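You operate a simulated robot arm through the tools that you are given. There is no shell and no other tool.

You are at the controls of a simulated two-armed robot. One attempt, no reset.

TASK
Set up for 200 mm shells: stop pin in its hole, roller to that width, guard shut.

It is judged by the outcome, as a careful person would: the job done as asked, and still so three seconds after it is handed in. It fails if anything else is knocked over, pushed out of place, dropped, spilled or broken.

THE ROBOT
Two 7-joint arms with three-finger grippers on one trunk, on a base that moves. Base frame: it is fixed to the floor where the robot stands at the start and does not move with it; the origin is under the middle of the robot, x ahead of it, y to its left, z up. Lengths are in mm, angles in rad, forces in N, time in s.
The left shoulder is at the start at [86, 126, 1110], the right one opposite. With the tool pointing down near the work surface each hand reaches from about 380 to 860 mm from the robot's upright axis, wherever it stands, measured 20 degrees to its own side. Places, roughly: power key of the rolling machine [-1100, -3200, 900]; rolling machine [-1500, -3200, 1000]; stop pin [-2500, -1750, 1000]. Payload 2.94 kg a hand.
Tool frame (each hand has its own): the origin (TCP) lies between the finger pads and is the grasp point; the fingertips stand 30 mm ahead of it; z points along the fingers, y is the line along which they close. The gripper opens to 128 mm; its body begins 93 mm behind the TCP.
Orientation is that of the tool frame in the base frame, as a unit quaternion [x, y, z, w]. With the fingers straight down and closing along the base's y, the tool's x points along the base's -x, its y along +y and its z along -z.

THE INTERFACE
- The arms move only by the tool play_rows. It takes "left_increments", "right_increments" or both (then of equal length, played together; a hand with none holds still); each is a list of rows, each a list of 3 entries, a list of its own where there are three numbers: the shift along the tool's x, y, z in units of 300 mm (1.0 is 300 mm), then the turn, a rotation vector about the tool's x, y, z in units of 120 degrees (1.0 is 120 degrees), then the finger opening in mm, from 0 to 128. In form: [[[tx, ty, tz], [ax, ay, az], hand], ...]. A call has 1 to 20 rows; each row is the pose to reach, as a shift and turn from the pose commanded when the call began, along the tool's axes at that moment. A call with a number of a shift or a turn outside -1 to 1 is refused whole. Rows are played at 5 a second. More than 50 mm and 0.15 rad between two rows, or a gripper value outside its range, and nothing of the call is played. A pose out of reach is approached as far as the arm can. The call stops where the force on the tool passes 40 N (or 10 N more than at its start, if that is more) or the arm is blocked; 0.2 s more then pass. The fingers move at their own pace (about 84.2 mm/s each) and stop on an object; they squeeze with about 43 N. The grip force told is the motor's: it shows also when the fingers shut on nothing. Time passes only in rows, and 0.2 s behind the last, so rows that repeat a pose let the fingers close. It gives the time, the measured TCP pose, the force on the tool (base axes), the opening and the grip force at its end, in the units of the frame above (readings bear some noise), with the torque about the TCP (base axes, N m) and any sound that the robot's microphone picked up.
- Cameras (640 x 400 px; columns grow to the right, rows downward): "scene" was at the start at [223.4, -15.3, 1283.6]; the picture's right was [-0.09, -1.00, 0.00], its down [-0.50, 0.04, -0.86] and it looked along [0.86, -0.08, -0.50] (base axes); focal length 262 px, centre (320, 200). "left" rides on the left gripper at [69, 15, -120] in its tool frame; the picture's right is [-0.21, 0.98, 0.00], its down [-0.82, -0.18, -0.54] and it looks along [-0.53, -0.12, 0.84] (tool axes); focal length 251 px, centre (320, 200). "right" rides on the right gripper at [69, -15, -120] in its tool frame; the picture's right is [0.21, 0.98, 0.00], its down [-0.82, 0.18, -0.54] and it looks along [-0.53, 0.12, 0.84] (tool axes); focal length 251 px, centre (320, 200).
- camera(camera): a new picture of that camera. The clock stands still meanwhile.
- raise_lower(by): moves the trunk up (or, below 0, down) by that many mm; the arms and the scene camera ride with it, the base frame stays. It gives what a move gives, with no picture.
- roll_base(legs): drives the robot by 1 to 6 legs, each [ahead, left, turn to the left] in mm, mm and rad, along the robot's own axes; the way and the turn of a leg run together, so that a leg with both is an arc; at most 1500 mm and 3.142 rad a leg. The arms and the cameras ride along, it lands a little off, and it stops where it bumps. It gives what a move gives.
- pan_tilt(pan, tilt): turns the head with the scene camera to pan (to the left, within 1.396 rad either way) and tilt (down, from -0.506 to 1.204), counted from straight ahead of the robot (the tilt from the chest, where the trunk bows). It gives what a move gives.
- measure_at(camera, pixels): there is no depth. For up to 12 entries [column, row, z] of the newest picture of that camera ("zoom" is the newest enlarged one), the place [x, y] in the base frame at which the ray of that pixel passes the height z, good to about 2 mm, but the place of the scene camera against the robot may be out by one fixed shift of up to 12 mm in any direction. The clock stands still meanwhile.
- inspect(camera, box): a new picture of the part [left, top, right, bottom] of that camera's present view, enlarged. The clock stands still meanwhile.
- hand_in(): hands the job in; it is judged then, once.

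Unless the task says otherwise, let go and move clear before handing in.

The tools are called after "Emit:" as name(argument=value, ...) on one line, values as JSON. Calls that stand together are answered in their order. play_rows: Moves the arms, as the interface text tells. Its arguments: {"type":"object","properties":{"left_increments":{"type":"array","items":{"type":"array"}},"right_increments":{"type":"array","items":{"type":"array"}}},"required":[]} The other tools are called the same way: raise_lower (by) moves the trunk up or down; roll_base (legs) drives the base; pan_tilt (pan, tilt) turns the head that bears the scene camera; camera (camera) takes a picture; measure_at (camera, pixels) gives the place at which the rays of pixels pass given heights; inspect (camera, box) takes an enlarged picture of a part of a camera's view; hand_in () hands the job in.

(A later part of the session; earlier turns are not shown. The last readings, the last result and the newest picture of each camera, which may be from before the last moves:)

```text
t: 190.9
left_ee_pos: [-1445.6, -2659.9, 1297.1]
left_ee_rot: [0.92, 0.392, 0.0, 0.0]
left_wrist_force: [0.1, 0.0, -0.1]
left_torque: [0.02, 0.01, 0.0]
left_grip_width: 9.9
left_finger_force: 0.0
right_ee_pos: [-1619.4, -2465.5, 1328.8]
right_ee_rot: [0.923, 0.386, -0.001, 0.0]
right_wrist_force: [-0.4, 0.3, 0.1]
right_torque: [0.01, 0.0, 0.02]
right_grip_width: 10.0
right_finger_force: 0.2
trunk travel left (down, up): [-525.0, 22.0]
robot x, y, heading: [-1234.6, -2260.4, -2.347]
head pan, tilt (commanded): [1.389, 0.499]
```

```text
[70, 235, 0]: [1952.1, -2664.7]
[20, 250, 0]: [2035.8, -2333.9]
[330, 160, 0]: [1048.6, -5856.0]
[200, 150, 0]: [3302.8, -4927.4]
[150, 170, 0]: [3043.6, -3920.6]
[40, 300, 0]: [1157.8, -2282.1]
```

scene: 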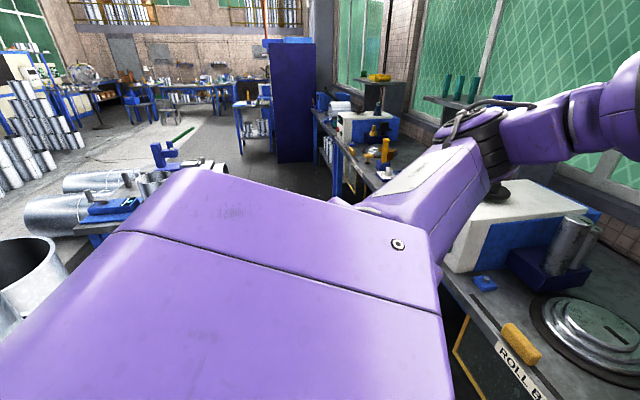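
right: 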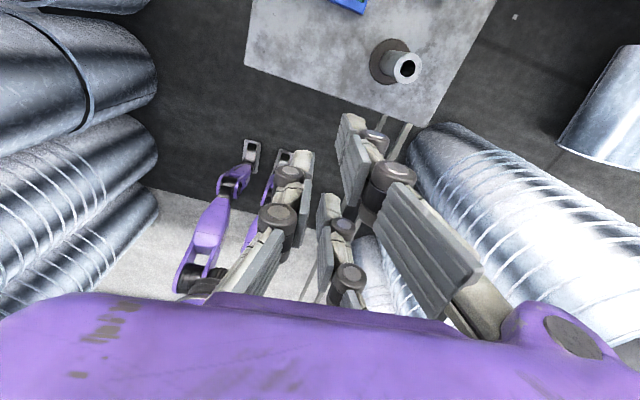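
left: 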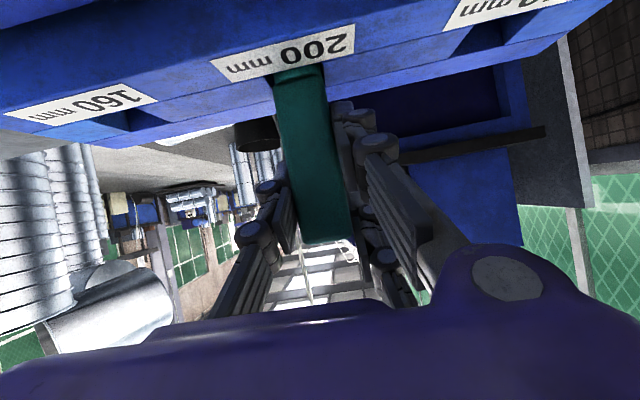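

There's nothing close on the left at floor level (the nearest pieces are over 2 m away). I'll move left 460 mm and 150 mm closer to stand in front of the roll bench.

Emit:
roll_base(legs=[[0, 460, 0], [150, 0, -0.008]])

Emit:
pan_tilt(pan=0.15, tilt=0.7)

Emit:
camera(camera="scene")

Emit:
camera(camera="left")

Emit:
camera(camera="right")

```text
t: 196.4
left_ee_pos: [-1231.6, -3081.7, 1299.0]
left_ee_rot: [0.923, 0.384, 0.0, 0.0]
left_wrist_force: [-0.6, 0.8, 0.1]
left_torque: [-0.06, 0.03, -0.03]
left_grip_width: 9.8
left_finger_force: 0.0
right_ee_pos: [-1402.4, -2882.8, 1330.7]
right_ee_rot: [0.926, 0.377, -0.002, 0.001]
right_wrist_force: [0.4, 0.5, 0.6]
right_torque: [-0.03, 0.03, 0.0]
right_grip_width: 9.9
right_finger_force: 0.2
trunk travel left (down, up): [-525.0, 22.0]
robot x, y, heading: [-1014.0, -2690.1, -2.366]
head pan, tilt (commanded): [1.389, 0.499]
```

```text
t: 197.8
left_ee_pos: [-1232.6, -3083.7, 1297.9]
left_ee_rot: [0.923, 0.384, 0.001, 0.0]
left_wrist_force: [0.7, 0.0, -0.3]
left_torque: [-0.03, 0.01, 0.0]
left_grip_width: 10.0
left_finger_force: 0.0
right_ee_pos: [-1401.7, -2884.5, 1329.7]
right_ee_rot: [0.926, 0.378, -0.001, 0.0]
right_wrist_force: [0.1, 1.2, 0.1]
right_torque: [0.03, 0.01, -0.01]
right_grip_width: 9.8
right_finger_force: 0.1
trunk travel left (down, up): [-525.0, 22.0]
robot x, y, heading: [-1009.6, -2687.0, -2.367]
head pan, tilt (commanded): [0.15, 0.7]
```

```text
taken
```

scene: 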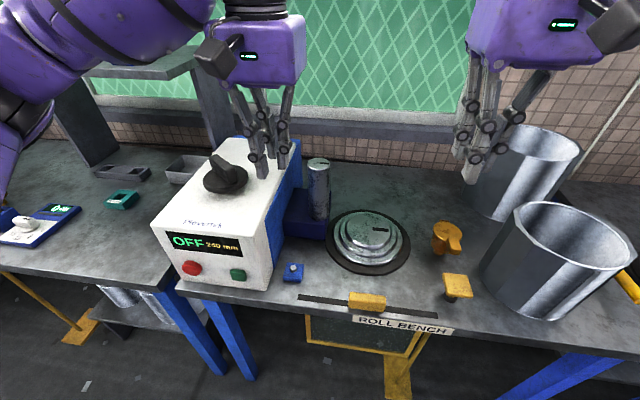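

```text
taken
```

left: 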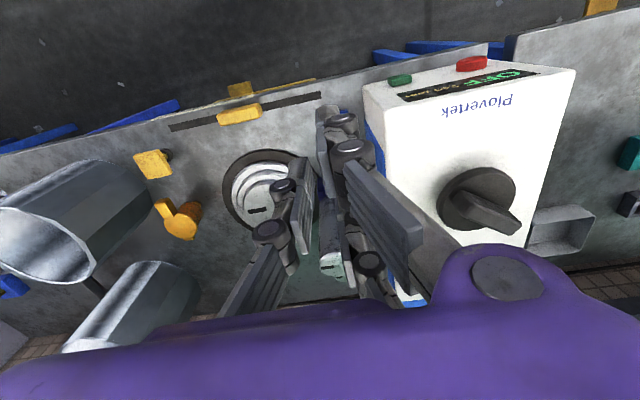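

```text
taken
```

right: 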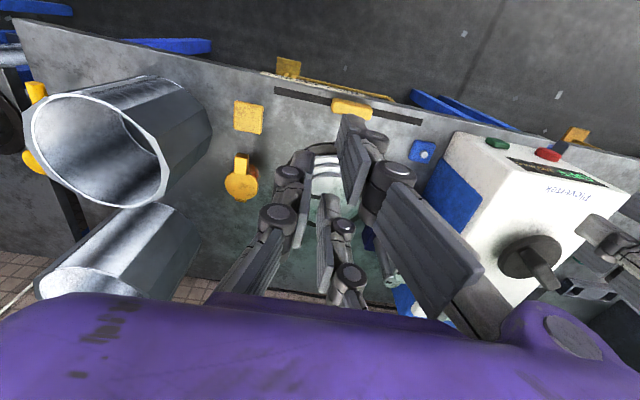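

Now the machine is right in front. I'll enlarge the knob, the display and the slot area.

Emit:
inspect(camera="scene", box=[145, 135, 335, 300])

Emit:
inspect(camera="left", box=[370, 50, 590, 250])

Emit:
inspect(camera="scene", box=[280, 200, 480, 345])

Emit:
inspect(camera="left", box=[120, 60, 340, 250])

```text
2.42 times, centred on (240, 218) of scene
```

zoom: 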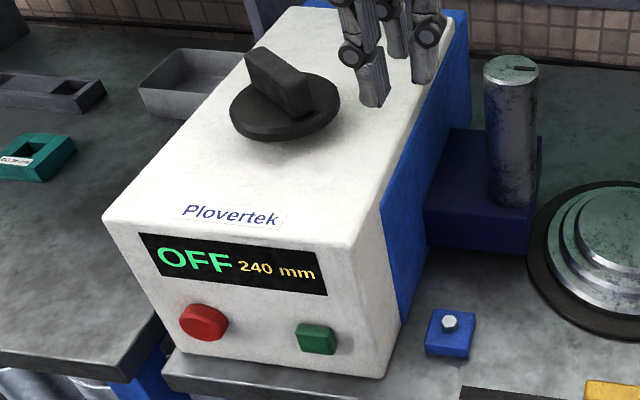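

```text
2.00 times, centred on (480, 150) of left
```

zoom: 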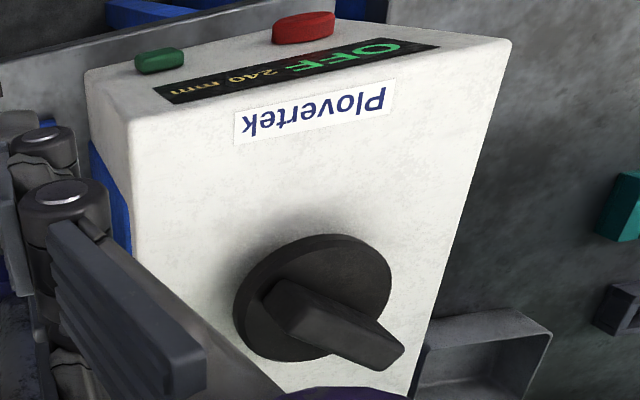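

```text
2.76 times, centred on (380, 272) of scene
```

zoom: 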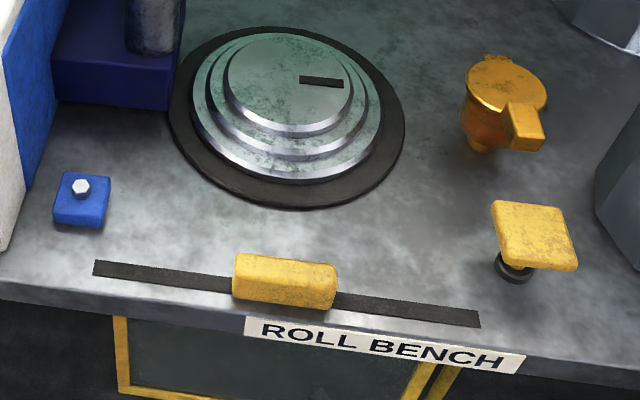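

```text
2.11 times, centred on (230, 155) of left
```

zoom: 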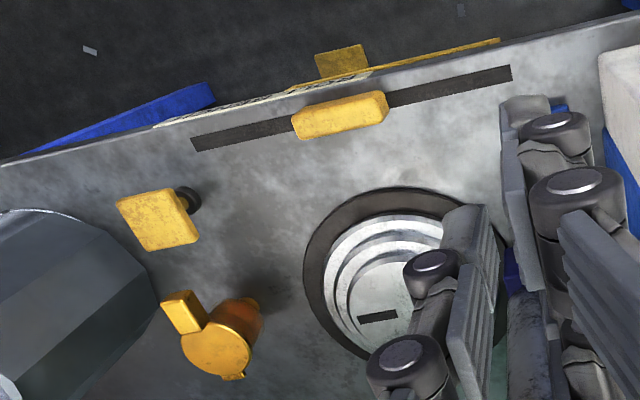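

The display shows "OFF" with "240 mm" beneath, so the dark knob most likely sets the roller width; its grip bar is clearly visible. I'll find the box's top height by comparing both cameras on its front corners.

Emit:
measure_at(camera="scene", pixels=[[150, 224, 980], [150, 224, 1020], [254, 236, 980], [254, 236, 1020], [229, 180, 1000], [229, 180, 1040]])

Emit:
measure_at(camera="left", pixels=[[576, 70, 980], [576, 70, 1020], [362, 87, 980], [362, 87, 1020], [476, 200, 1000], [476, 200, 1040]])

```text
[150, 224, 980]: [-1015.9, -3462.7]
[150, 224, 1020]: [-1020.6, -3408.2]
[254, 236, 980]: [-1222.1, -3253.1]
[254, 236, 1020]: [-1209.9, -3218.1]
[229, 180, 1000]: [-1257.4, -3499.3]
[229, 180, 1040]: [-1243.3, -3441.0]
```

```text
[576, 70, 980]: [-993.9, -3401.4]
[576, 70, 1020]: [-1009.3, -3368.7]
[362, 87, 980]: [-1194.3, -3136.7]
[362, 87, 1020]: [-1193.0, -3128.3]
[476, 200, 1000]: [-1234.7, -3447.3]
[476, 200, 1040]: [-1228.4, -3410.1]
```

I misread one corner: the front right top corner in the hand camera is at about (384,109), and (362,87) is its foot. I'll measure again.

Emit:
measure_at(camera="left", pixels=[[384, 109, 980], [384, 109, 1020], [384, 109, 1050], [362, 87, 811], [574, 70, 1020], [574, 70, 1050]])

Emit:
measure_at(camera="scene", pixels=[[254, 236, 1000], [254, 236, 1050], [150, 224, 1050], [267, 289, 811], [186, 283, 811]])

```text
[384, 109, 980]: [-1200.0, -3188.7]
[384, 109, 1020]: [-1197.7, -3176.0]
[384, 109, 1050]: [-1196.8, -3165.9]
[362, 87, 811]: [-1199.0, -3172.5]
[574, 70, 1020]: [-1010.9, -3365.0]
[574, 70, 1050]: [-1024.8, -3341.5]
```

```text
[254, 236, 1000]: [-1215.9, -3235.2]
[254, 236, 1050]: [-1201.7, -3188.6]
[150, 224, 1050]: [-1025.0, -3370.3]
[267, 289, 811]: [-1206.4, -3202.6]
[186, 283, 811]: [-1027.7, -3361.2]
```

The knob lies at about (-1230,-3410) on a box roughly 1050-1075 high, within the left hand's reach. I'll move the left hand over it at the present height and view it from above.

Emit:
play_rows(left_increments=[[[-0.094, 0.098, 0], [0, 0, 0], 10], [[-0.188, 0.196, 0], [0, 0, 0], 10], [[-0.282, 0.294, 0], [0, 0, 0], 10], [[-0.376, 0.392, 0], [0, 0, 0], 10], [[-0.47, 0.49, 0], [0, 0, 0], 10], [[-0.565, 0.587, 0], [0, 0, 0], 10], [[-0.66, 0.685, 0], [0, 0, 0], 10], [[-0.66, 0.685, 0], [0, 0, 0], 10]])

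Emit:
camera(camera="left")

Emit:
camera(camera="scene")

```text
t: 199.6
left_ee_pos: [-1226.0, -3369.0, 1296.6]
left_ee_rot: [0.924, 0.383, 0.0, 0.0]
left_wrist_force: [1.1, -0.2, 0.2]
left_torque: [-0.01, -0.01, -0.03]
left_grip_width: 9.8
left_finger_force: 0.1
right_ee_pos: [-1403.3, -2884.7, 1329.2]
right_ee_rot: [0.926, 0.377, -0.001, 0.0]
right_wrist_force: [0.2, 0.1, 1.1]
right_torque: [-0.01, 0.01, -0.01]
right_grip_width: 9.9
right_finger_force: 0.0
trunk travel left (down, up): [-525.0, 22.0]
robot x, y, heading: [-1012.3, -2686.8, -2.367]
head pan, tilt (commanded): [0.15, 0.7]
```

```text
taken
```

left: 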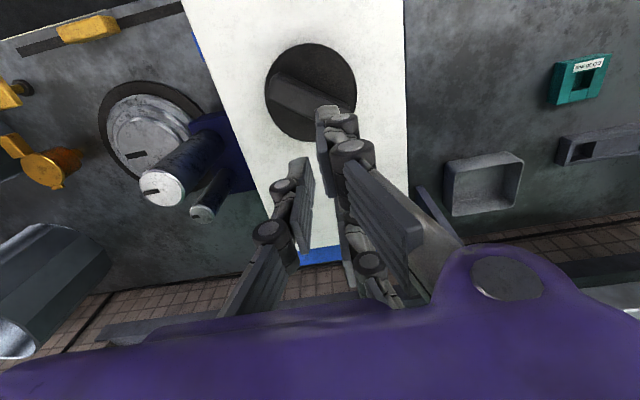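

```text
taken
```

scene: 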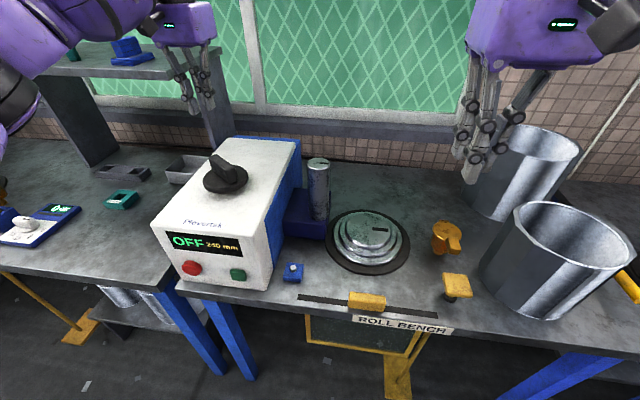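

The hand camera sees the knob: disc centre about (311,92) with the bar running from upper left to lower right. I'll enlarge and measure it.

Emit:
inspect(camera="left", box=[240, 20, 400, 150])

Emit:
measure_at(camera="left", pixels=[[311, 92, 1060], [311, 92, 1080], [311, 92, 1100], [311, 45, 1065], [267, 95, 1065], [356, 90, 1065]])

Emit:
inspect(camera="scene", box=[180, 130, 300, 220])

```text
3.08 times, centred on (320, 85) of left
```

zoom: 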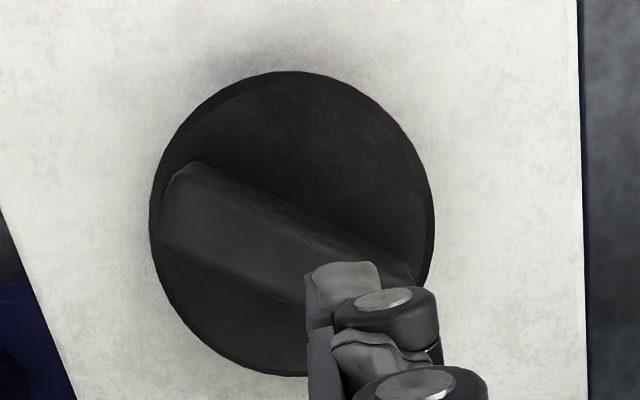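

```text
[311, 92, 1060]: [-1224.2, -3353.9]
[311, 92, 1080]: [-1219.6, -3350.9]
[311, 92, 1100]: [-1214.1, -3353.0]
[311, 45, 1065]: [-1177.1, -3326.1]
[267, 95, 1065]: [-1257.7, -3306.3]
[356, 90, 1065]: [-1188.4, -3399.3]
```

```text
4.44 times, centred on (240, 175) of scene
```

zoom: 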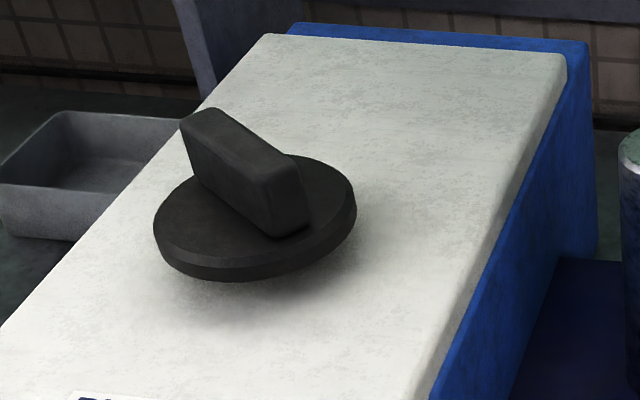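

Triangulating the two hand-camera views puts the knob's disc near (-1218,-3350) at z about 1104, with the bar rising above it. I'll shift the hand 50 mm left so the fingers don't hide the bar, then measure its direction.

Emit:
play_rows(left_increments=[[[0, 0.1, 0], [0, 0, 0], 10], [[0, 0.2, 0], [0, 0, 0], 10], [[0, 0.2, 0], [0, 0, 0], 10]])

Emit:
inspect(camera="left", box=[170, 20, 330, 150])

```text
t: 200.4
left_ee_pos: [-1184.2, -3410.7, 1298.0]
left_ee_rot: [0.924, 0.383, 0.001, 0.0]
left_wrist_force: [-0.4, 0.4, -0.8]
left_torque: [0.01, -0.04, -0.01]
left_grip_width: 10.2
left_finger_force: 0.0
right_ee_pos: [-1404.5, -2884.7, 1328.7]
right_ee_rot: [0.926, 0.378, 0.0, 0.002]
right_wrist_force: [-0.3, 0.1, 0.5]
right_torque: [-0.03, 0.0, 0.01]
right_grip_width: 10.0
right_finger_force: 0.0
trunk travel left (down, up): [-525.0, 22.0]
robot x, y, heading: [-1012.2, -2689.5, -2.364]
head pan, tilt (commanded): [0.15, 0.7]
```

```text
3.08 times, centred on (250, 85) of left
```

zoom: 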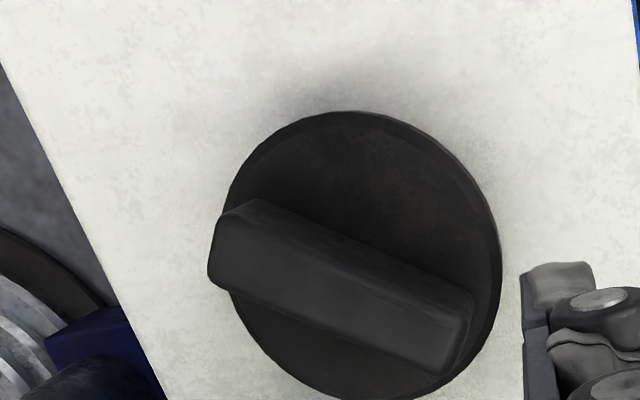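

The bar is clear now: its lower top edge runs from (210,275) to (455,375) and its upper base edge from (250,198) to (472,288). I'll measure those.

Emit:
measure_at(camera="zoom", pixels=[[210, 275, 1150], [455, 375, 1150], [225, 205, 1150], [472, 300, 1150], [250, 198, 1105], [472, 288, 1105], [364, 255, 1104], [225, 235, 1100], [502, 260, 1100], [345, 110, 1100], [380, 400, 1100]])

```text
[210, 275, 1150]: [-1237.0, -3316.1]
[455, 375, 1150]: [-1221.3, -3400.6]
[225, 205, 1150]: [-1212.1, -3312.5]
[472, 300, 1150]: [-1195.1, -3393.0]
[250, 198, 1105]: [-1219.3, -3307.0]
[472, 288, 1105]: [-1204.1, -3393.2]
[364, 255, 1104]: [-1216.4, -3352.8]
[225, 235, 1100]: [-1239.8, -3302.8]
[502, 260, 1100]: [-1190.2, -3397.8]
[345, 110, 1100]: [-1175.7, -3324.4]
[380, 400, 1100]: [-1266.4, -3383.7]
```

The knob's centre is (-1216,-3353) and its bar, about 26 mm wide and 86 mm long, lies along 101 degrees in the base frame. I'll turn the left hand by 56 degrees to straddle it, centre over it with the fingers open, and look before lowering.

Emit:
play_rows(left_increments=[[[0.01, -0.03, 0], [0, 0, -0.067], 20], [[0.02, -0.06, 0], [0, 0, -0.134], 40], [[0.03, -0.09, 0], [0, 0, -0.2], 60], [[0.04, -0.12, 0], [0, 0, -0.267], 75], [[0.05, -0.15, 0], [0, 0, -0.334], 75], [[0.055, -0.18, 0], [0, 0, -0.4], 75], [[0.059, -0.211, 0], [0, 0, -0.467], 75], [[0.059, -0.211, 0.1], [0, 0, -0.467], 75], [[0.059, -0.211, 0.2], [0, 0, -0.467], 75], [[0.059, -0.211, 0.2], [0, 0, -0.467], 75]])

Emit:
camera(camera="left")

Emit:
inspect(camera="scene", box=[140, 60, 320, 220])

```text
t: 202.6
left_ee_pos: [-1217.3, -3350.9, 1239.6]
left_ee_rot: [0.635, 0.773, 0.001, -0.001]
left_wrist_force: [0.2, -0.5, 0.0]
left_torque: [-0.01, 0.01, 0.02]
left_grip_width: 74.9
left_finger_force: 0.0
right_ee_pos: [-1403.9, -2884.0, 1329.9]
right_ee_rot: [0.926, 0.377, -0.001, 0.001]
right_wrist_force: [-0.2, -0.1, 0.1]
right_torque: [0.03, -0.02, -0.01]
right_grip_width: 9.7
right_finger_force: 0.1
trunk travel left (down, up): [-525.0, 22.0]
robot x, y, heading: [-1012.8, -2686.5, -2.366]
head pan, tilt (commanded): [0.15, 0.7]
```

```text
taken
```

left: 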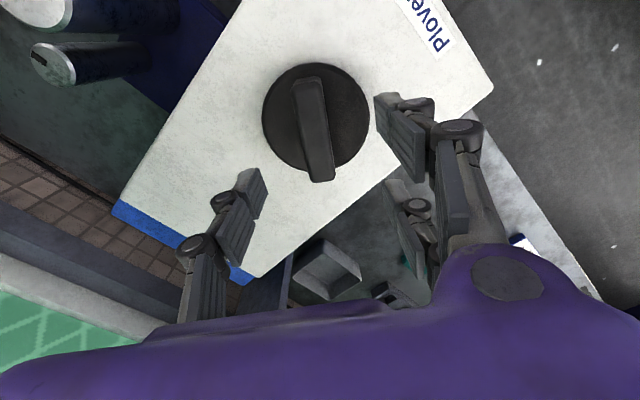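

```text
2.50 times, centred on (230, 140) of scene
```

zoom: 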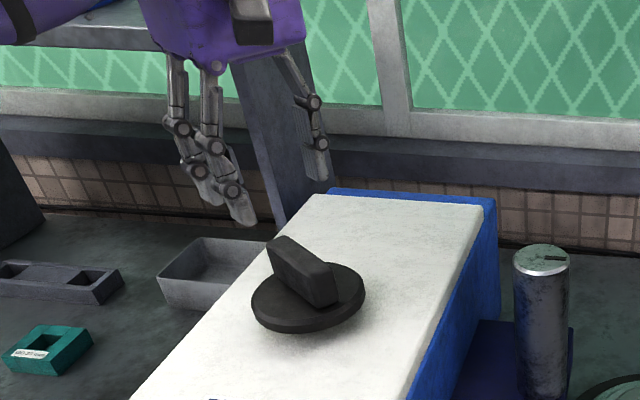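

The bar now runs nearly along the hand's own axis in the picture ((307,80) to (322,180)). I'll measure its ends and edges at this nearer view.

Emit:
inspect(camera="left", box=[245, 50, 395, 195])

Emit:
measure_at(camera="left", pixels=[[316, 116, 1104], [293, 85, 1150], [322, 80, 1150], [335, 178, 1150], [310, 182, 1150]])

```text
2.76 times, centred on (320, 122) of left
```

zoom: 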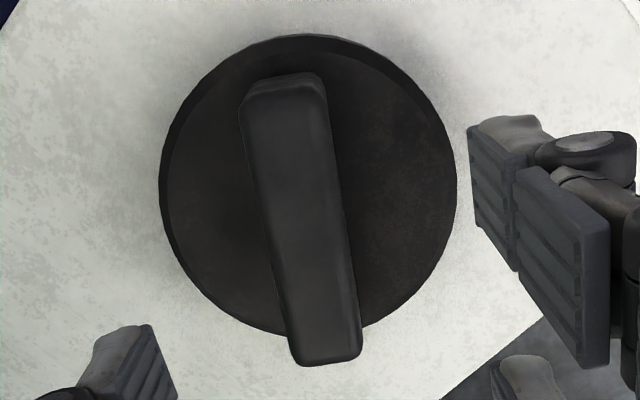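

```text
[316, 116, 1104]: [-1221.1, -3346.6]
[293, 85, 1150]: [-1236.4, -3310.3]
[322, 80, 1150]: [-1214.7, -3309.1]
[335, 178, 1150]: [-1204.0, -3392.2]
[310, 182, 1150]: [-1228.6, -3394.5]
```

I'll measure the bar's four top corners in the enlarged picture.

Emit:
measure_at(camera="zoom", pixels=[[242, 108, 1145], [325, 95, 1145], [360, 352, 1145], [294, 362, 1145], [308, 185, 1104], [161, 190, 1100], [457, 180, 1100], [300, 36, 1100], [290, 335, 1100]])

```text
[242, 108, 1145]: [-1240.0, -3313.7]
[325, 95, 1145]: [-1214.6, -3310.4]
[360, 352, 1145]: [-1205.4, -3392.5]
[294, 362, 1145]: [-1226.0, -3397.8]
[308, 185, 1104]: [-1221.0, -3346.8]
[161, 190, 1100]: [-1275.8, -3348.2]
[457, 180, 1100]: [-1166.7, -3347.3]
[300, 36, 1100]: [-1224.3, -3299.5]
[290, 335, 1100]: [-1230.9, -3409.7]
```

The bar's axis is at about 98 degrees and its centre about 4 mm to one side of the hand. I'll correct that and lower the fingers around the bar to just above the disc.

Emit:
play_rows(left_increments=[[[-0.002, -0.0147, 0.08], [0, 0, 0.021], 75], [[-0.002, -0.0147, 0.16], [0, 0, 0.021], 75], [[-0.002, -0.0147, 0.24], [0, 0, 0.021], 75], [[-0.002, -0.0147, 0.29], [0, 0, 0.021], 75], [[-0.002, -0.0147, 0.325], [0, 0, 0.021], 75], [[-0.002, -0.0147, 0.325], [0, 0, 0.021], 75]])

Emit:
camera(camera="left")

Emit:
inspect(camera="scene", box=[140, 80, 320, 220])

```text
t: 204.0
left_ee_pos: [-1221.2, -3353.7, 1140.1]
left_ee_rot: [0.652, 0.758, 0.0, 0.0]
left_wrist_force: [0.0, 0.0, 0.1]
left_torque: [-0.01, 0.03, 0.0]
left_grip_width: 75.0
left_finger_force: 0.0
right_ee_pos: [-1403.2, -2883.5, 1330.7]
right_ee_rot: [0.926, 0.377, 0.0, 0.001]
right_wrist_force: [0.6, -0.7, -0.4]
right_torque: [0.02, 0.01, -0.01]
right_grip_width: 9.9
right_finger_force: 0.0
trunk travel left (down, up): [-525.0, 22.0]
robot x, y, heading: [-1013.2, -2691.2, -2.368]
head pan, tilt (commanded): [0.15, 0.7]
```

```text
taken
```

left: 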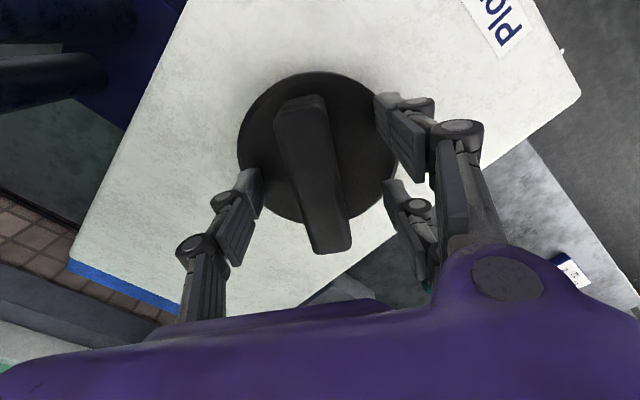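

```text
2.86 times, centred on (230, 150) of scene
```

zoom: 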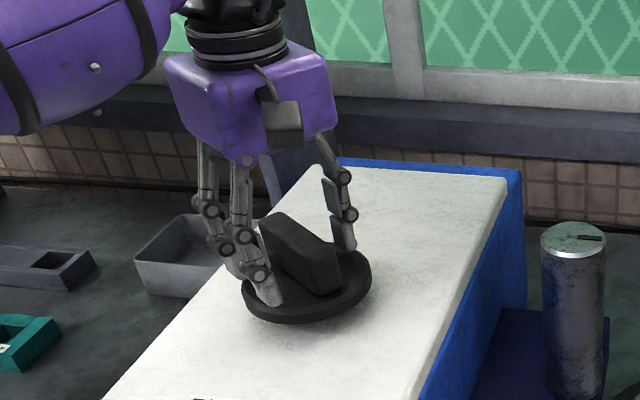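

The bar lies between the thumb and the paired fingers, just above the disc. I'll close on it.

Emit:
play_rows(left_increments=[[[0, 0, 0], [0, 0, 0], 50], [[0, 0, 0], [0, 0, 0], 32], [[0, 0, 0], [0, 0, 0], 22], [[0, 0, 0], [0, 0, 0], 18], [[0, 0, 0], [0, 0, 0], 18], [[0, 0, 0], [0, 0, 0], 18]])

Emit:
camera(camera="left")

```text
t: 205.4
left_ee_pos: [-1219.8, -3353.9, 1140.6]
left_ee_rot: [0.652, 0.758, 0.0, -0.001]
left_wrist_force: [-5.8, -1.5, -1.3]
left_torque: [-0.03, 0.28, 0.05]
left_grip_width: 25.9
left_finger_force: 45.5
right_ee_pos: [-1404.3, -2884.7, 1329.9]
right_ee_rot: [0.926, 0.377, -0.001, 0.0]
right_wrist_force: [0.1, -0.1, 0.9]
right_torque: [0.02, -0.03, -0.02]
right_grip_width: 9.8
right_finger_force: 0.1
trunk travel left (down, up): [-525.0, 22.0]
robot x, y, heading: [-1012.8, -2691.3, -2.363]
head pan, tilt (commanded): [0.15, 0.7]
```

```text
taken
```

left: 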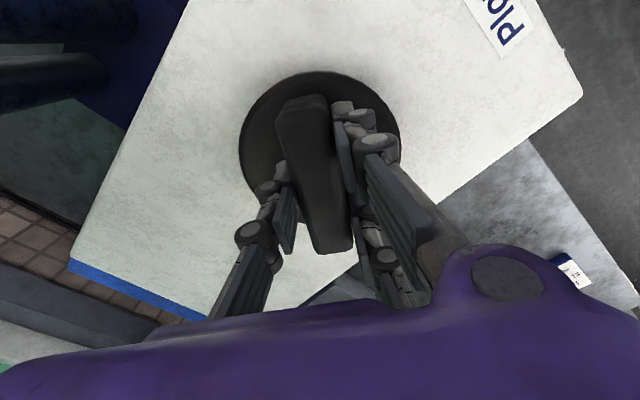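

The knob's bar is held firmly. I'll turn it a little clockwise (about 10 degrees) and watch the display.

Emit:
play_rows(left_increments=[[[0, 0, 0], [0, 0, 0.03], 18], [[0, 0, 0], [0, 0, 0.06], 18], [[0, 0, 0], [0, 0, 0.09], 18], [[0, 0, 0], [0, 0, 0.09], 18]])

Emit:
inspect(camera="scene", box=[145, 130, 305, 295])

```text
t: 206.4
left_ee_pos: [-1221.7, -3354.6, 1140.0]
left_ee_rot: [0.72, 0.694, 0.0, 0.0]
left_wrist_force: [-3.7, -0.7, 5.3]
left_torque: [0.73, 0.07, 0.03]
left_grip_width: 25.7
left_finger_force: 45.2
right_ee_pos: [-1403.7, -2884.3, 1329.6]
right_ee_rot: [0.926, 0.377, -0.001, 0.002]
right_wrist_force: [0.2, 0.1, -0.2]
right_torque: [0.0, 0.02, 0.02]
right_grip_width: 10.1
right_finger_force: 0.0
trunk travel left (down, up): [-525.0, 22.0]
robot x, y, heading: [-1011.5, -2688.0, -2.363]
head pan, tilt (commanded): [0.15, 0.7]
```

```text
2.42 times, centred on (225, 212) of scene
```

zoom: 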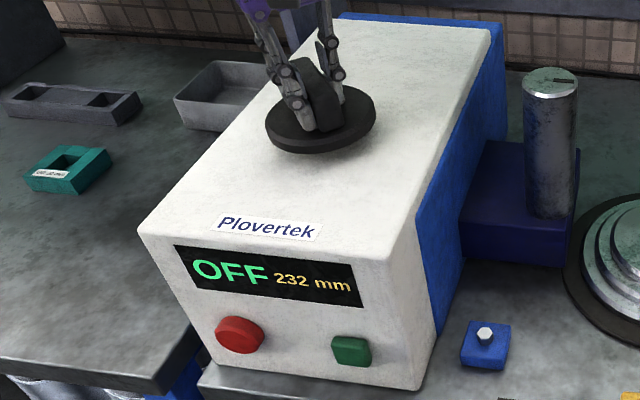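

The display went from 240 to 232 mm for about 10.7 degrees, so the knob sets the width at roughly 0.75 mm per degree clockwise. I'll turn on by about 40 degrees and read it again.

Emit:
play_rows(left_increments=[[[0, 0, 0], [0, 0, 0.05], 18], [[0, 0, 0], [0, 0, 0.1], 18], [[0, 0, 0], [0, 0, 0.15], 18], [[0, 0, 0], [0, 0, 0.2], 18], [[0, 0, 0], [0, 0, 0.25], 18], [[0, 0, 0], [0, 0, 0.3], 18], [[0, 0, 0], [0, 0, 0.335], 18], [[0, 0, 0], [0, 0, 0.335], 18]])

Emit:
inspect(camera="scene", box=[145, 130, 305, 295])

```text
t: 208.2
left_ee_pos: [-1220.8, -3354.3, 1139.6]
left_ee_rot: [0.916, 0.402, -0.001, 0.0]
left_wrist_force: [-2.6, 0.3, 3.7]
left_torque: [-0.67, 0.53, 0.01]
left_grip_width: 25.7
left_finger_force: 45.4
right_ee_pos: [-1403.0, -2883.7, 1330.1]
right_ee_rot: [0.926, 0.377, 0.0, 0.0]
right_wrist_force: [-0.4, 1.1, -0.5]
right_torque: [-0.02, 0.02, 0.02]
right_grip_width: 10.0
right_finger_force: 0.0
trunk travel left (down, up): [-525.0, 22.0]
robot x, y, heading: [-1010.1, -2690.8, -2.365]
head pan, tilt (commanded): [0.15, 0.7]
```

```text
2.42 times, centred on (225, 212) of scene
```

zoom: 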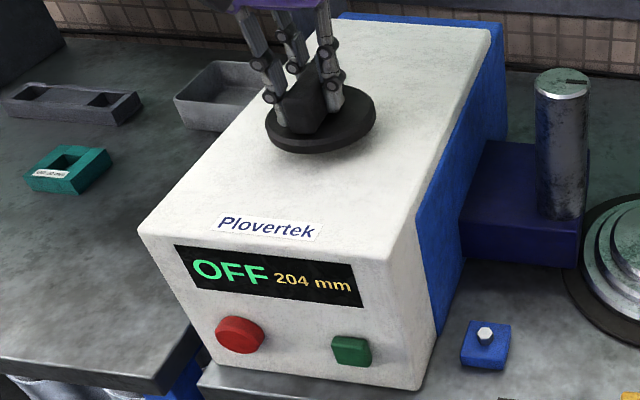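

It now reads 204 mm. About 5.5 degrees more should bring it to 200.

Emit:
play_rows(left_increments=[[[0, 0, 0], [0, 0, 0.02], 18], [[0, 0, 0], [0, 0, 0.04], 18], [[0, 0, 0], [0, 0, 0.04], 18]])

Emit:
inspect(camera="scene", box=[145, 130, 305, 295])

```text
t: 209.0
left_ee_pos: [-1220.9, -3354.5, 1139.9]
left_ee_rot: [0.931, 0.365, 0.0, 0.0]
left_wrist_force: [-4.3, -2.9, 8.4]
left_torque: [0.23, -0.21, 0.05]
left_grip_width: 25.9
left_finger_force: 44.8
right_ee_pos: [-1404.1, -2883.8, 1330.8]
right_ee_rot: [0.926, 0.377, -0.002, 0.001]
right_wrist_force: [-0.8, -0.3, -0.7]
right_torque: [-0.02, 0.03, -0.02]
right_grip_width: 9.8
right_finger_force: 0.0
trunk travel left (down, up): [-525.0, 22.0]
robot x, y, heading: [-1013.5, -2690.2, -2.367]
head pan, tilt (commanded): [0.15, 0.7]
```

```text
2.42 times, centred on (225, 212) of scene
```

zoom: 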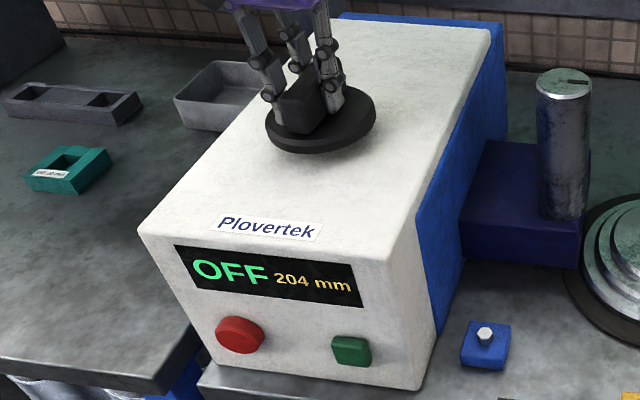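

Still 204 after 55.8 degrees in all, so it steps by 4 mm and the scale fits 60 degrees for 40 mm. I'll turn the last 4 degrees or so.

Emit:
play_rows(left_increments=[[[0, 0, 0], [0, 0, 0.018], 18], [[0, 0, 0], [0, 0, 0.036], 18], [[0, 0, 0], [0, 0, 0.036], 18]])

Emit:
inspect(camera="scene", box=[145, 130, 305, 295])

```text
t: 209.8
left_ee_pos: [-1220.6, -3354.7, 1139.3]
left_ee_rot: [0.944, 0.33, 0.0, 0.0]
left_wrist_force: [-5.9, -4.6, 13.3]
left_torque: [0.83, -0.9, 0.05]
left_grip_width: 25.6
left_finger_force: 44.8
right_ee_pos: [-1403.6, -2885.0, 1330.2]
right_ee_rot: [0.926, 0.378, -0.002, 0.001]
right_wrist_force: [0.4, 0.2, 1.2]
right_torque: [0.0, 0.05, 0.0]
right_grip_width: 10.0
right_finger_force: 0.1
trunk travel left (down, up): [-525.0, 22.0]
robot x, y, heading: [-1013.7, -2689.7, -2.364]
head pan, tilt (commanded): [0.15, 0.7]
```

```text
2.42 times, centred on (225, 212) of scene
```

zoom: 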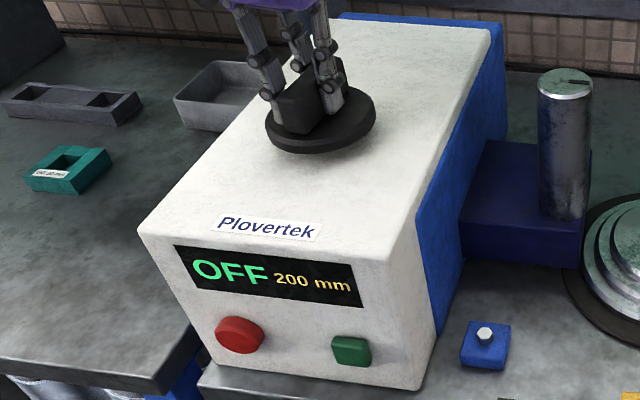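

The display reads "OFF 200 mm" after 60 degrees of turn. I'll release the knob and lift the hand straight off.

Emit:
play_rows(left_increments=[[[0, 0, 0], [0, 0, 0], 35], [[0, 0, 0], [0, 0, 0], 55], [[0, 0, 0], [0, 0, 0], 75], [[0, 0, -0.05], [0, 0, 0], 75], [[0, 0, -0.15], [0, 0, 0], 75], [[0, 0, -0.3], [0, 0, 0], 75], [[0, 0, -0.45], [0, 0, 0], 75], [[0, 0, -0.55], [0, 0, 0], 75]])

Emit:
inspect(camera="scene", box=[145, 130, 305, 295])

Emit:
camera(camera="left")

```text
t: 211.6
left_ee_pos: [-1222.5, -3353.6, 1306.2]
left_ee_rot: [0.944, 0.33, 0.001, 0.0]
left_wrist_force: [0.2, -0.5, 0.3]
left_torque: [-0.03, -0.01, -0.01]
left_grip_width: 75.3
left_finger_force: 0.0
right_ee_pos: [-1403.9, -2884.0, 1330.0]
right_ee_rot: [0.926, 0.377, -0.002, 0.002]
right_wrist_force: [-0.2, -0.9, -0.1]
right_torque: [0.02, -0.03, 0.01]
right_grip_width: 9.9
right_finger_force: 0.1
trunk travel left (down, up): [-525.0, 22.0]
robot x, y, heading: [-1011.9, -2688.0, -2.367]
head pan, tilt (commanded): [0.15, 0.7]
```

```text
2.42 times, centred on (225, 212) of scene
```

zoom: 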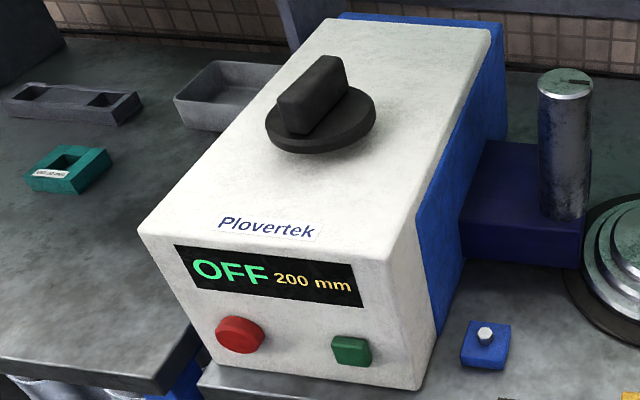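

```text
taken
```

left: 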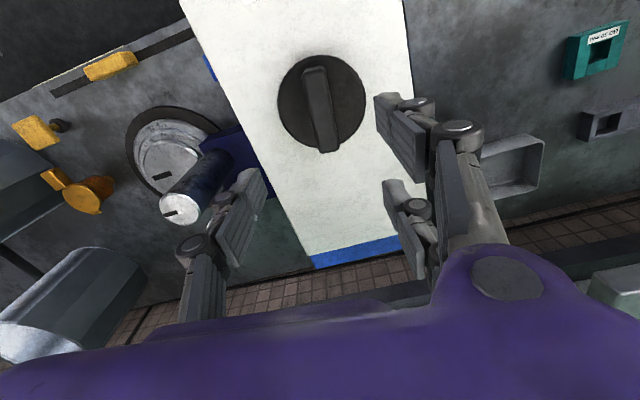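

The width stays at 200 mm with the hand clear. Now the guard: I'll draw the left hand back and look closely at the slot, the yellow block and the framed screen.

Emit:
play_rows(left_increments=[[[0.15, -0.02, 0], [0, 0, -0.02], 50], [[0.3, -0.04, 0], [0, 0, -0.04], 30], [[0.45, -0.06, 0], [0, 0, -0.05], 10], [[0.6, -0.08, 0], [0, 0, -0.05], 10], [[0.7, -0.1, 0], [0, 0, -0.05], 10], [[0.7, -0.1, 0], [0, 0, -0.05], 10]])

Emit:
pan_tilt(pan=-0.05, tilt=0.95)

Emit:
camera(camera="scene")

Emit:
camera(camera="right")

```text
t: 213.0
left_ee_pos: [-1075.0, -3202.6, 1304.0]
left_ee_rot: [0.925, 0.379, 0.001, 0.0]
left_wrist_force: [0.5, -0.3, -0.1]
left_torque: [-0.01, -0.04, 0.0]
left_grip_width: 9.9
left_finger_force: 0.1
right_ee_pos: [-1403.6, -2886.0, 1330.6]
right_ee_rot: [0.926, 0.378, -0.001, 0.001]
right_wrist_force: [0.5, -0.3, 0.2]
right_torque: [0.04, -0.04, -0.01]
right_grip_width: 10.0
right_finger_force: 0.1
trunk travel left (down, up): [-525.0, 22.0]
robot x, y, heading: [-1013.9, -2691.0, -2.368]
head pan, tilt (commanded): [0.15, 0.7]
```

```text
t: 213.8
left_ee_pos: [-1074.7, -3203.2, 1302.9]
left_ee_rot: [0.926, 0.379, 0.001, 0.0]
left_wrist_force: [0.0, -0.2, -0.9]
left_torque: [-0.01, 0.0, 0.02]
left_grip_width: 10.3
left_finger_force: 0.1
right_ee_pos: [-1403.7, -2884.9, 1330.7]
right_ee_rot: [0.926, 0.377, -0.001, 0.0]
right_wrist_force: [0.6, 0.3, -0.4]
right_torque: [0.02, 0.01, 0.0]
right_grip_width: 10.0
right_finger_force: 0.0
trunk travel left (down, up): [-525.0, 22.0]
robot x, y, heading: [-1010.8, -2689.9, -2.368]
head pan, tilt (commanded): [-0.051, 0.949]
```

```text
taken
```

scene: 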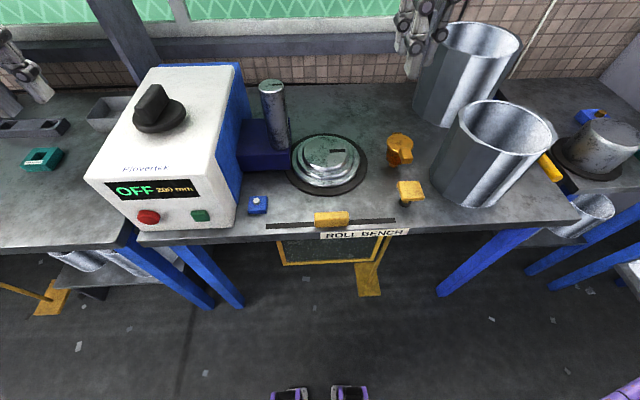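

```text
taken
```

right: 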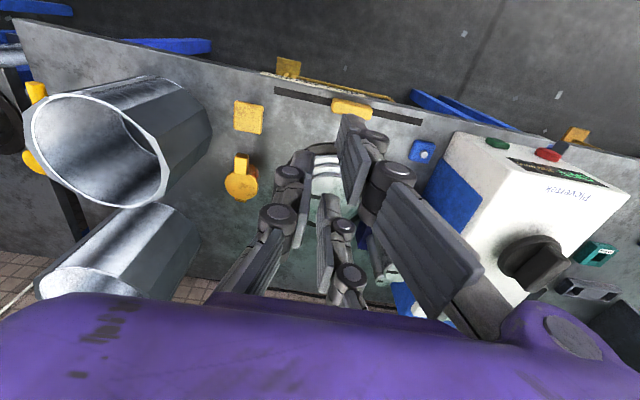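

The framed screen hangs right below the slot and the yellow block sits at its middle. I'll enlarge both views.

Emit:
inspect(camera="scene", box=[240, 170, 440, 300])

Emit:
inspect(camera="right", box=[220, 50, 440, 200])

Emit:
measure_at(camera="scene", pixels=[[332, 214, 860], [332, 214, 880], [267, 226, 840], [395, 221, 840], [267, 226, 860], [395, 221, 860]])

Emit:
measure_at(camera="right", pixels=[[275, 91, 840], [422, 121, 840], [275, 91, 860], [422, 121, 860], [352, 108, 880], [352, 108, 860]])

```text
3.08 times, centred on (340, 235) of scene
```

zoom: 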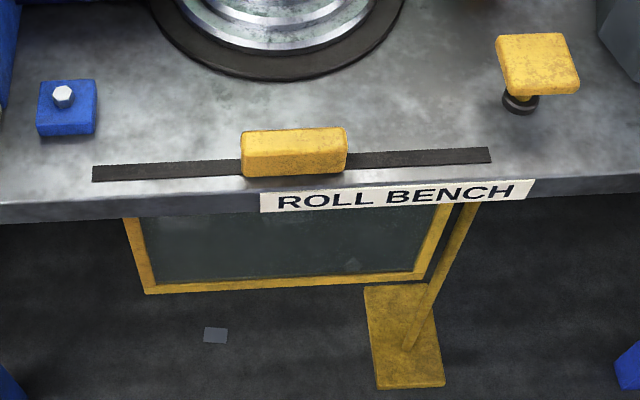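

```text
2.67 times, centred on (330, 125) of right
```

zoom: 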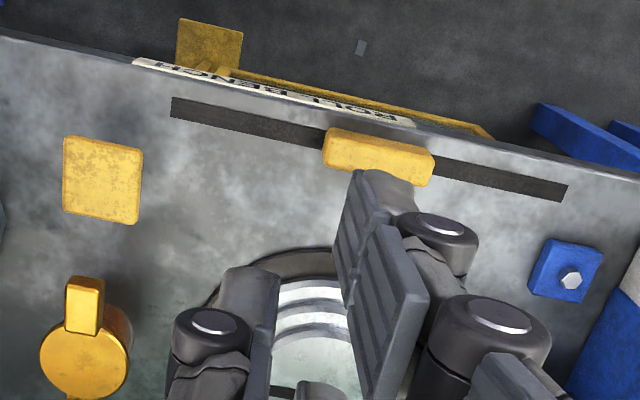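

```text
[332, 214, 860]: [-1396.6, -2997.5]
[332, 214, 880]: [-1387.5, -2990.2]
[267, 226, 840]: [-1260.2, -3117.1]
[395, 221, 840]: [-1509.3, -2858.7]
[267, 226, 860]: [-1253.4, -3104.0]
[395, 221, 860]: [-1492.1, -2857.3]
```

```text
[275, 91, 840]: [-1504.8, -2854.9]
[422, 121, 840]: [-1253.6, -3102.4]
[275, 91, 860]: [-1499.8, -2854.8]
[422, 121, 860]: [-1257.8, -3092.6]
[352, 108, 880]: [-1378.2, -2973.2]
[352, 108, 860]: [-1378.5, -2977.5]
```

The slot's ends and the bench surface agree at z of about 848, and the yellow block (about 130 mm long) is centred near (-1378,-2975) with its long side along the slot. I'll back off 80 mm and turn the right hand 90 degrees to straddle that block across its narrow side.

Emit:
roll_base(legs=[[-80, 0, 0]])

Emit:
play_rows(right_increments=[[[0, 0, 0], [0, 0, 0.068], 20], [[0, 0, 0], [0, 0, 0.136], 30], [[0, 0, 0], [0, 0, 0.204], 40], [[0, 0, 0], [0, 0, 0.272], 50], [[0, 0, 0], [0, 0, 0.34], 60], [[0, 0, 0], [0, 0, 0.408], 70], [[0, 0, 0], [0, 0, 0.476], 70], [[0, 0, 0], [0, 0, 0.544], 70], [[0, 0, 0], [0, 0, 0.612], 70], [[0, 0, 0], [0, 0, 0.68], 70], [[0, 0, 0], [0, 0, 0.75], 70], [[0, 0, 0], [0, 0, 0.75], 70]])

Emit:
camera(camera="right")

Emit:
camera(camera="scene")

```text
t: 214.8
left_ee_pos: [-1020.4, -3148.5, 1301.8]
left_ee_rot: [0.926, 0.378, 0.003, 0.0]
left_wrist_force: [-0.3, 0.6, -0.4]
left_torque: [0.03, -0.04, 0.02]
left_grip_width: 9.6
left_finger_force: 0.0
right_ee_pos: [-1348.0, -2831.2, 1328.4]
right_ee_rot: [0.926, 0.377, 0.001, 0.0]
right_wrist_force: [-0.7, 0.5, -0.3]
right_torque: [0.01, 0.0, -0.01]
right_grip_width: 10.1
right_finger_force: 0.1
trunk travel left (down, up): [-525.0, 22.0]
robot x, y, heading: [-955.5, -2630.4, -2.369]
head pan, tilt (commanded): [-0.051, 0.949]
```

```text
t: 217.4
left_ee_pos: [-1018.3, -3147.0, 1303.2]
left_ee_rot: [0.925, 0.379, 0.0, 0.0]
left_wrist_force: [0.4, -0.5, -0.3]
left_torque: [0.01, 0.0, -0.01]
left_grip_width: 10.0
left_finger_force: 0.0
right_ee_pos: [-1345.5, -2830.1, 1330.1]
right_ee_rot: [0.921, -0.39, -0.001, 0.001]
right_wrist_force: [0.6, -0.6, 0.8]
right_torque: [0.01, 0.0, 0.02]
right_grip_width: 70.3
right_finger_force: 0.0
trunk travel left (down, up): [-525.0, 22.0]
robot x, y, heading: [-958.1, -2634.2, -2.366]
head pan, tilt (commanded): [-0.051, 0.949]
```

```text
taken
```

right: 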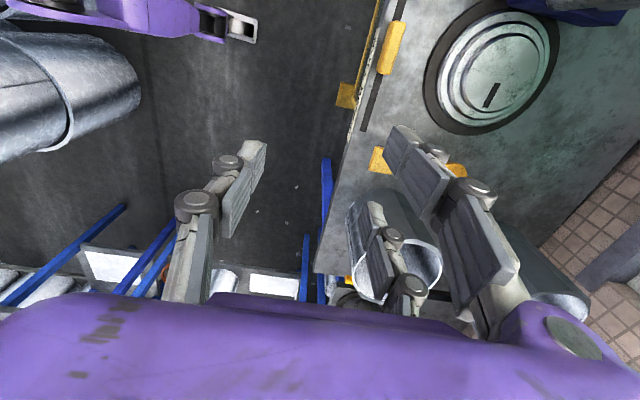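

```text
taken
```

scene: 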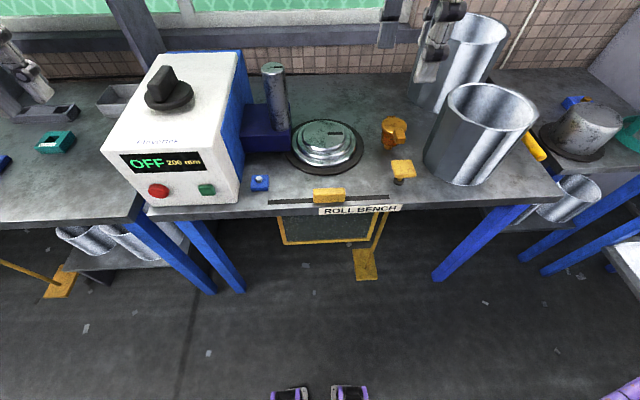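

The hand is turned, and the handle block shows at (391,48) along the picture's vertical. I'll enlarge and measure it.

Emit:
inspect(camera="right", box=[320, 0, 480, 140])

Emit:
measure_at(camera="right", pixels=[[391, 48, 880], [391, 48, 860], [380, 73, 880], [403, 23, 880], [366, 130, 848]])

```text
2.86 times, centred on (400, 70) of right
```

zoom: 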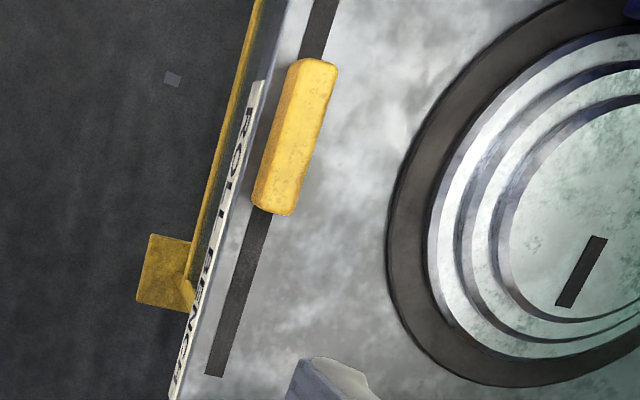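

```text
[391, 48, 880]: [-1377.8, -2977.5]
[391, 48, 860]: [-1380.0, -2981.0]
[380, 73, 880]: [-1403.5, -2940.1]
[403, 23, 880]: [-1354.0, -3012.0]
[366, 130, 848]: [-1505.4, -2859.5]
```

I'll measure the handle's top face: centre (302,138), ends (322,64) and (281,212), and edges.

Emit:
measure_at(camera="zoom", pixels=[[302, 138, 880], [322, 64, 880], [281, 212, 880], [285, 130, 848], [320, 140, 880], [286, 136, 880], [272, 208, 848], [228, 300, 848], [320, 20, 848], [390, 240, 855]])

```text
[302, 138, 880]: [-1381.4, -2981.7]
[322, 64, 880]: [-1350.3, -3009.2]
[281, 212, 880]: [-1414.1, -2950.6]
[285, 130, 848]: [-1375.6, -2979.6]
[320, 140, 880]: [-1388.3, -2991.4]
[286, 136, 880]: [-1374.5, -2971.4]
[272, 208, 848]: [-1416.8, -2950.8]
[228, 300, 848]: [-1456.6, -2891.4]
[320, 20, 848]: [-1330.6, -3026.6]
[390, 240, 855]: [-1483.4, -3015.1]
```

The handle's top is about 87 by 25 mm, centred at (-1381,-2981.5). I'll bring the right hand over it and down to z = 1060, then look.

Emit:
play_rows(right_increments=[[[0.07, 0.109, 0], [0, 0, 0], 70], [[0.14, 0.218, 0.03], [0, 0, 0], 70], [[0.21, 0.327, 0.1], [0, 0, 0], 70], [[0.279, 0.435, 0.2], [0, 0, 0], 70], [[0.279, 0.435, 0.35], [0, 0, 0], 70], [[0.279, 0.435, 0.5], [0, 0, 0], 70], [[0.279, 0.435, 0.65], [0, 0, 0], 70], [[0.279, 0.435, 0.8], [0, 0, 0], 70], [[0.279, 0.435, 0.9], [0, 0, 0], 70], [[0.279, 0.435, 0.9], [0, 0, 0], 70]])

Emit:
camera(camera="right")

Emit:
camera(camera="scene")

```text
t: 219.7
left_ee_pos: [-1018.7, -3147.1, 1303.4]
left_ee_rot: [0.926, 0.379, 0.0, -0.001]
left_wrist_force: [0.3, -0.1, -0.4]
left_torque: [-0.04, -0.01, 0.02]
left_grip_width: 9.9
left_finger_force: 0.0
right_ee_pos: [-1382.7, -2982.4, 1061.8]
right_ee_rot: [0.922, -0.388, 0.0, 0.002]
right_wrist_force: [0.4, -0.2, -0.7]
right_torque: [-0.02, 0.02, 0.01]
right_grip_width: 70.1
right_finger_force: 0.1
trunk travel left (down, up): [-525.0, 22.0]
robot x, y, heading: [-957.6, -2631.0, -2.364]
head pan, tilt (commanded): [-0.051, 0.949]
```

```text
taken
```

right: 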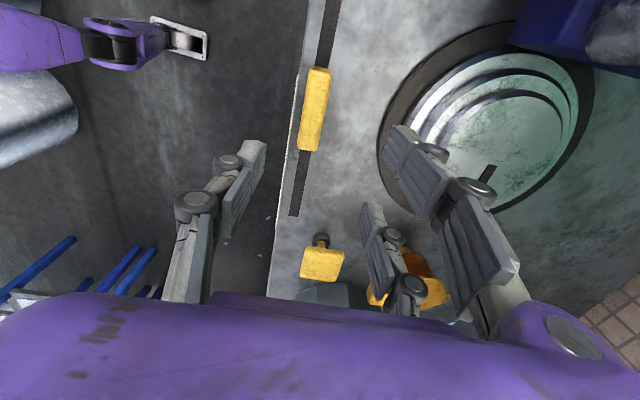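

```text
taken
```

scene: 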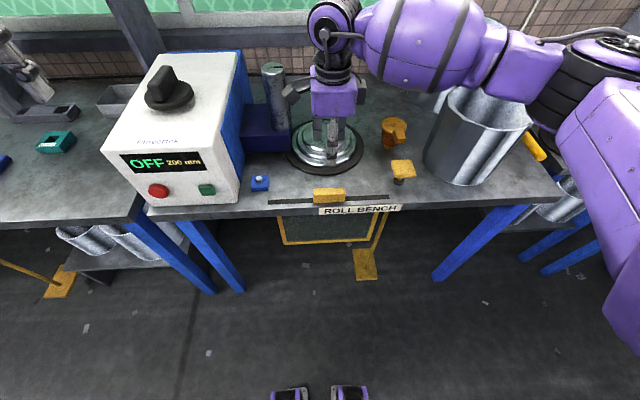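

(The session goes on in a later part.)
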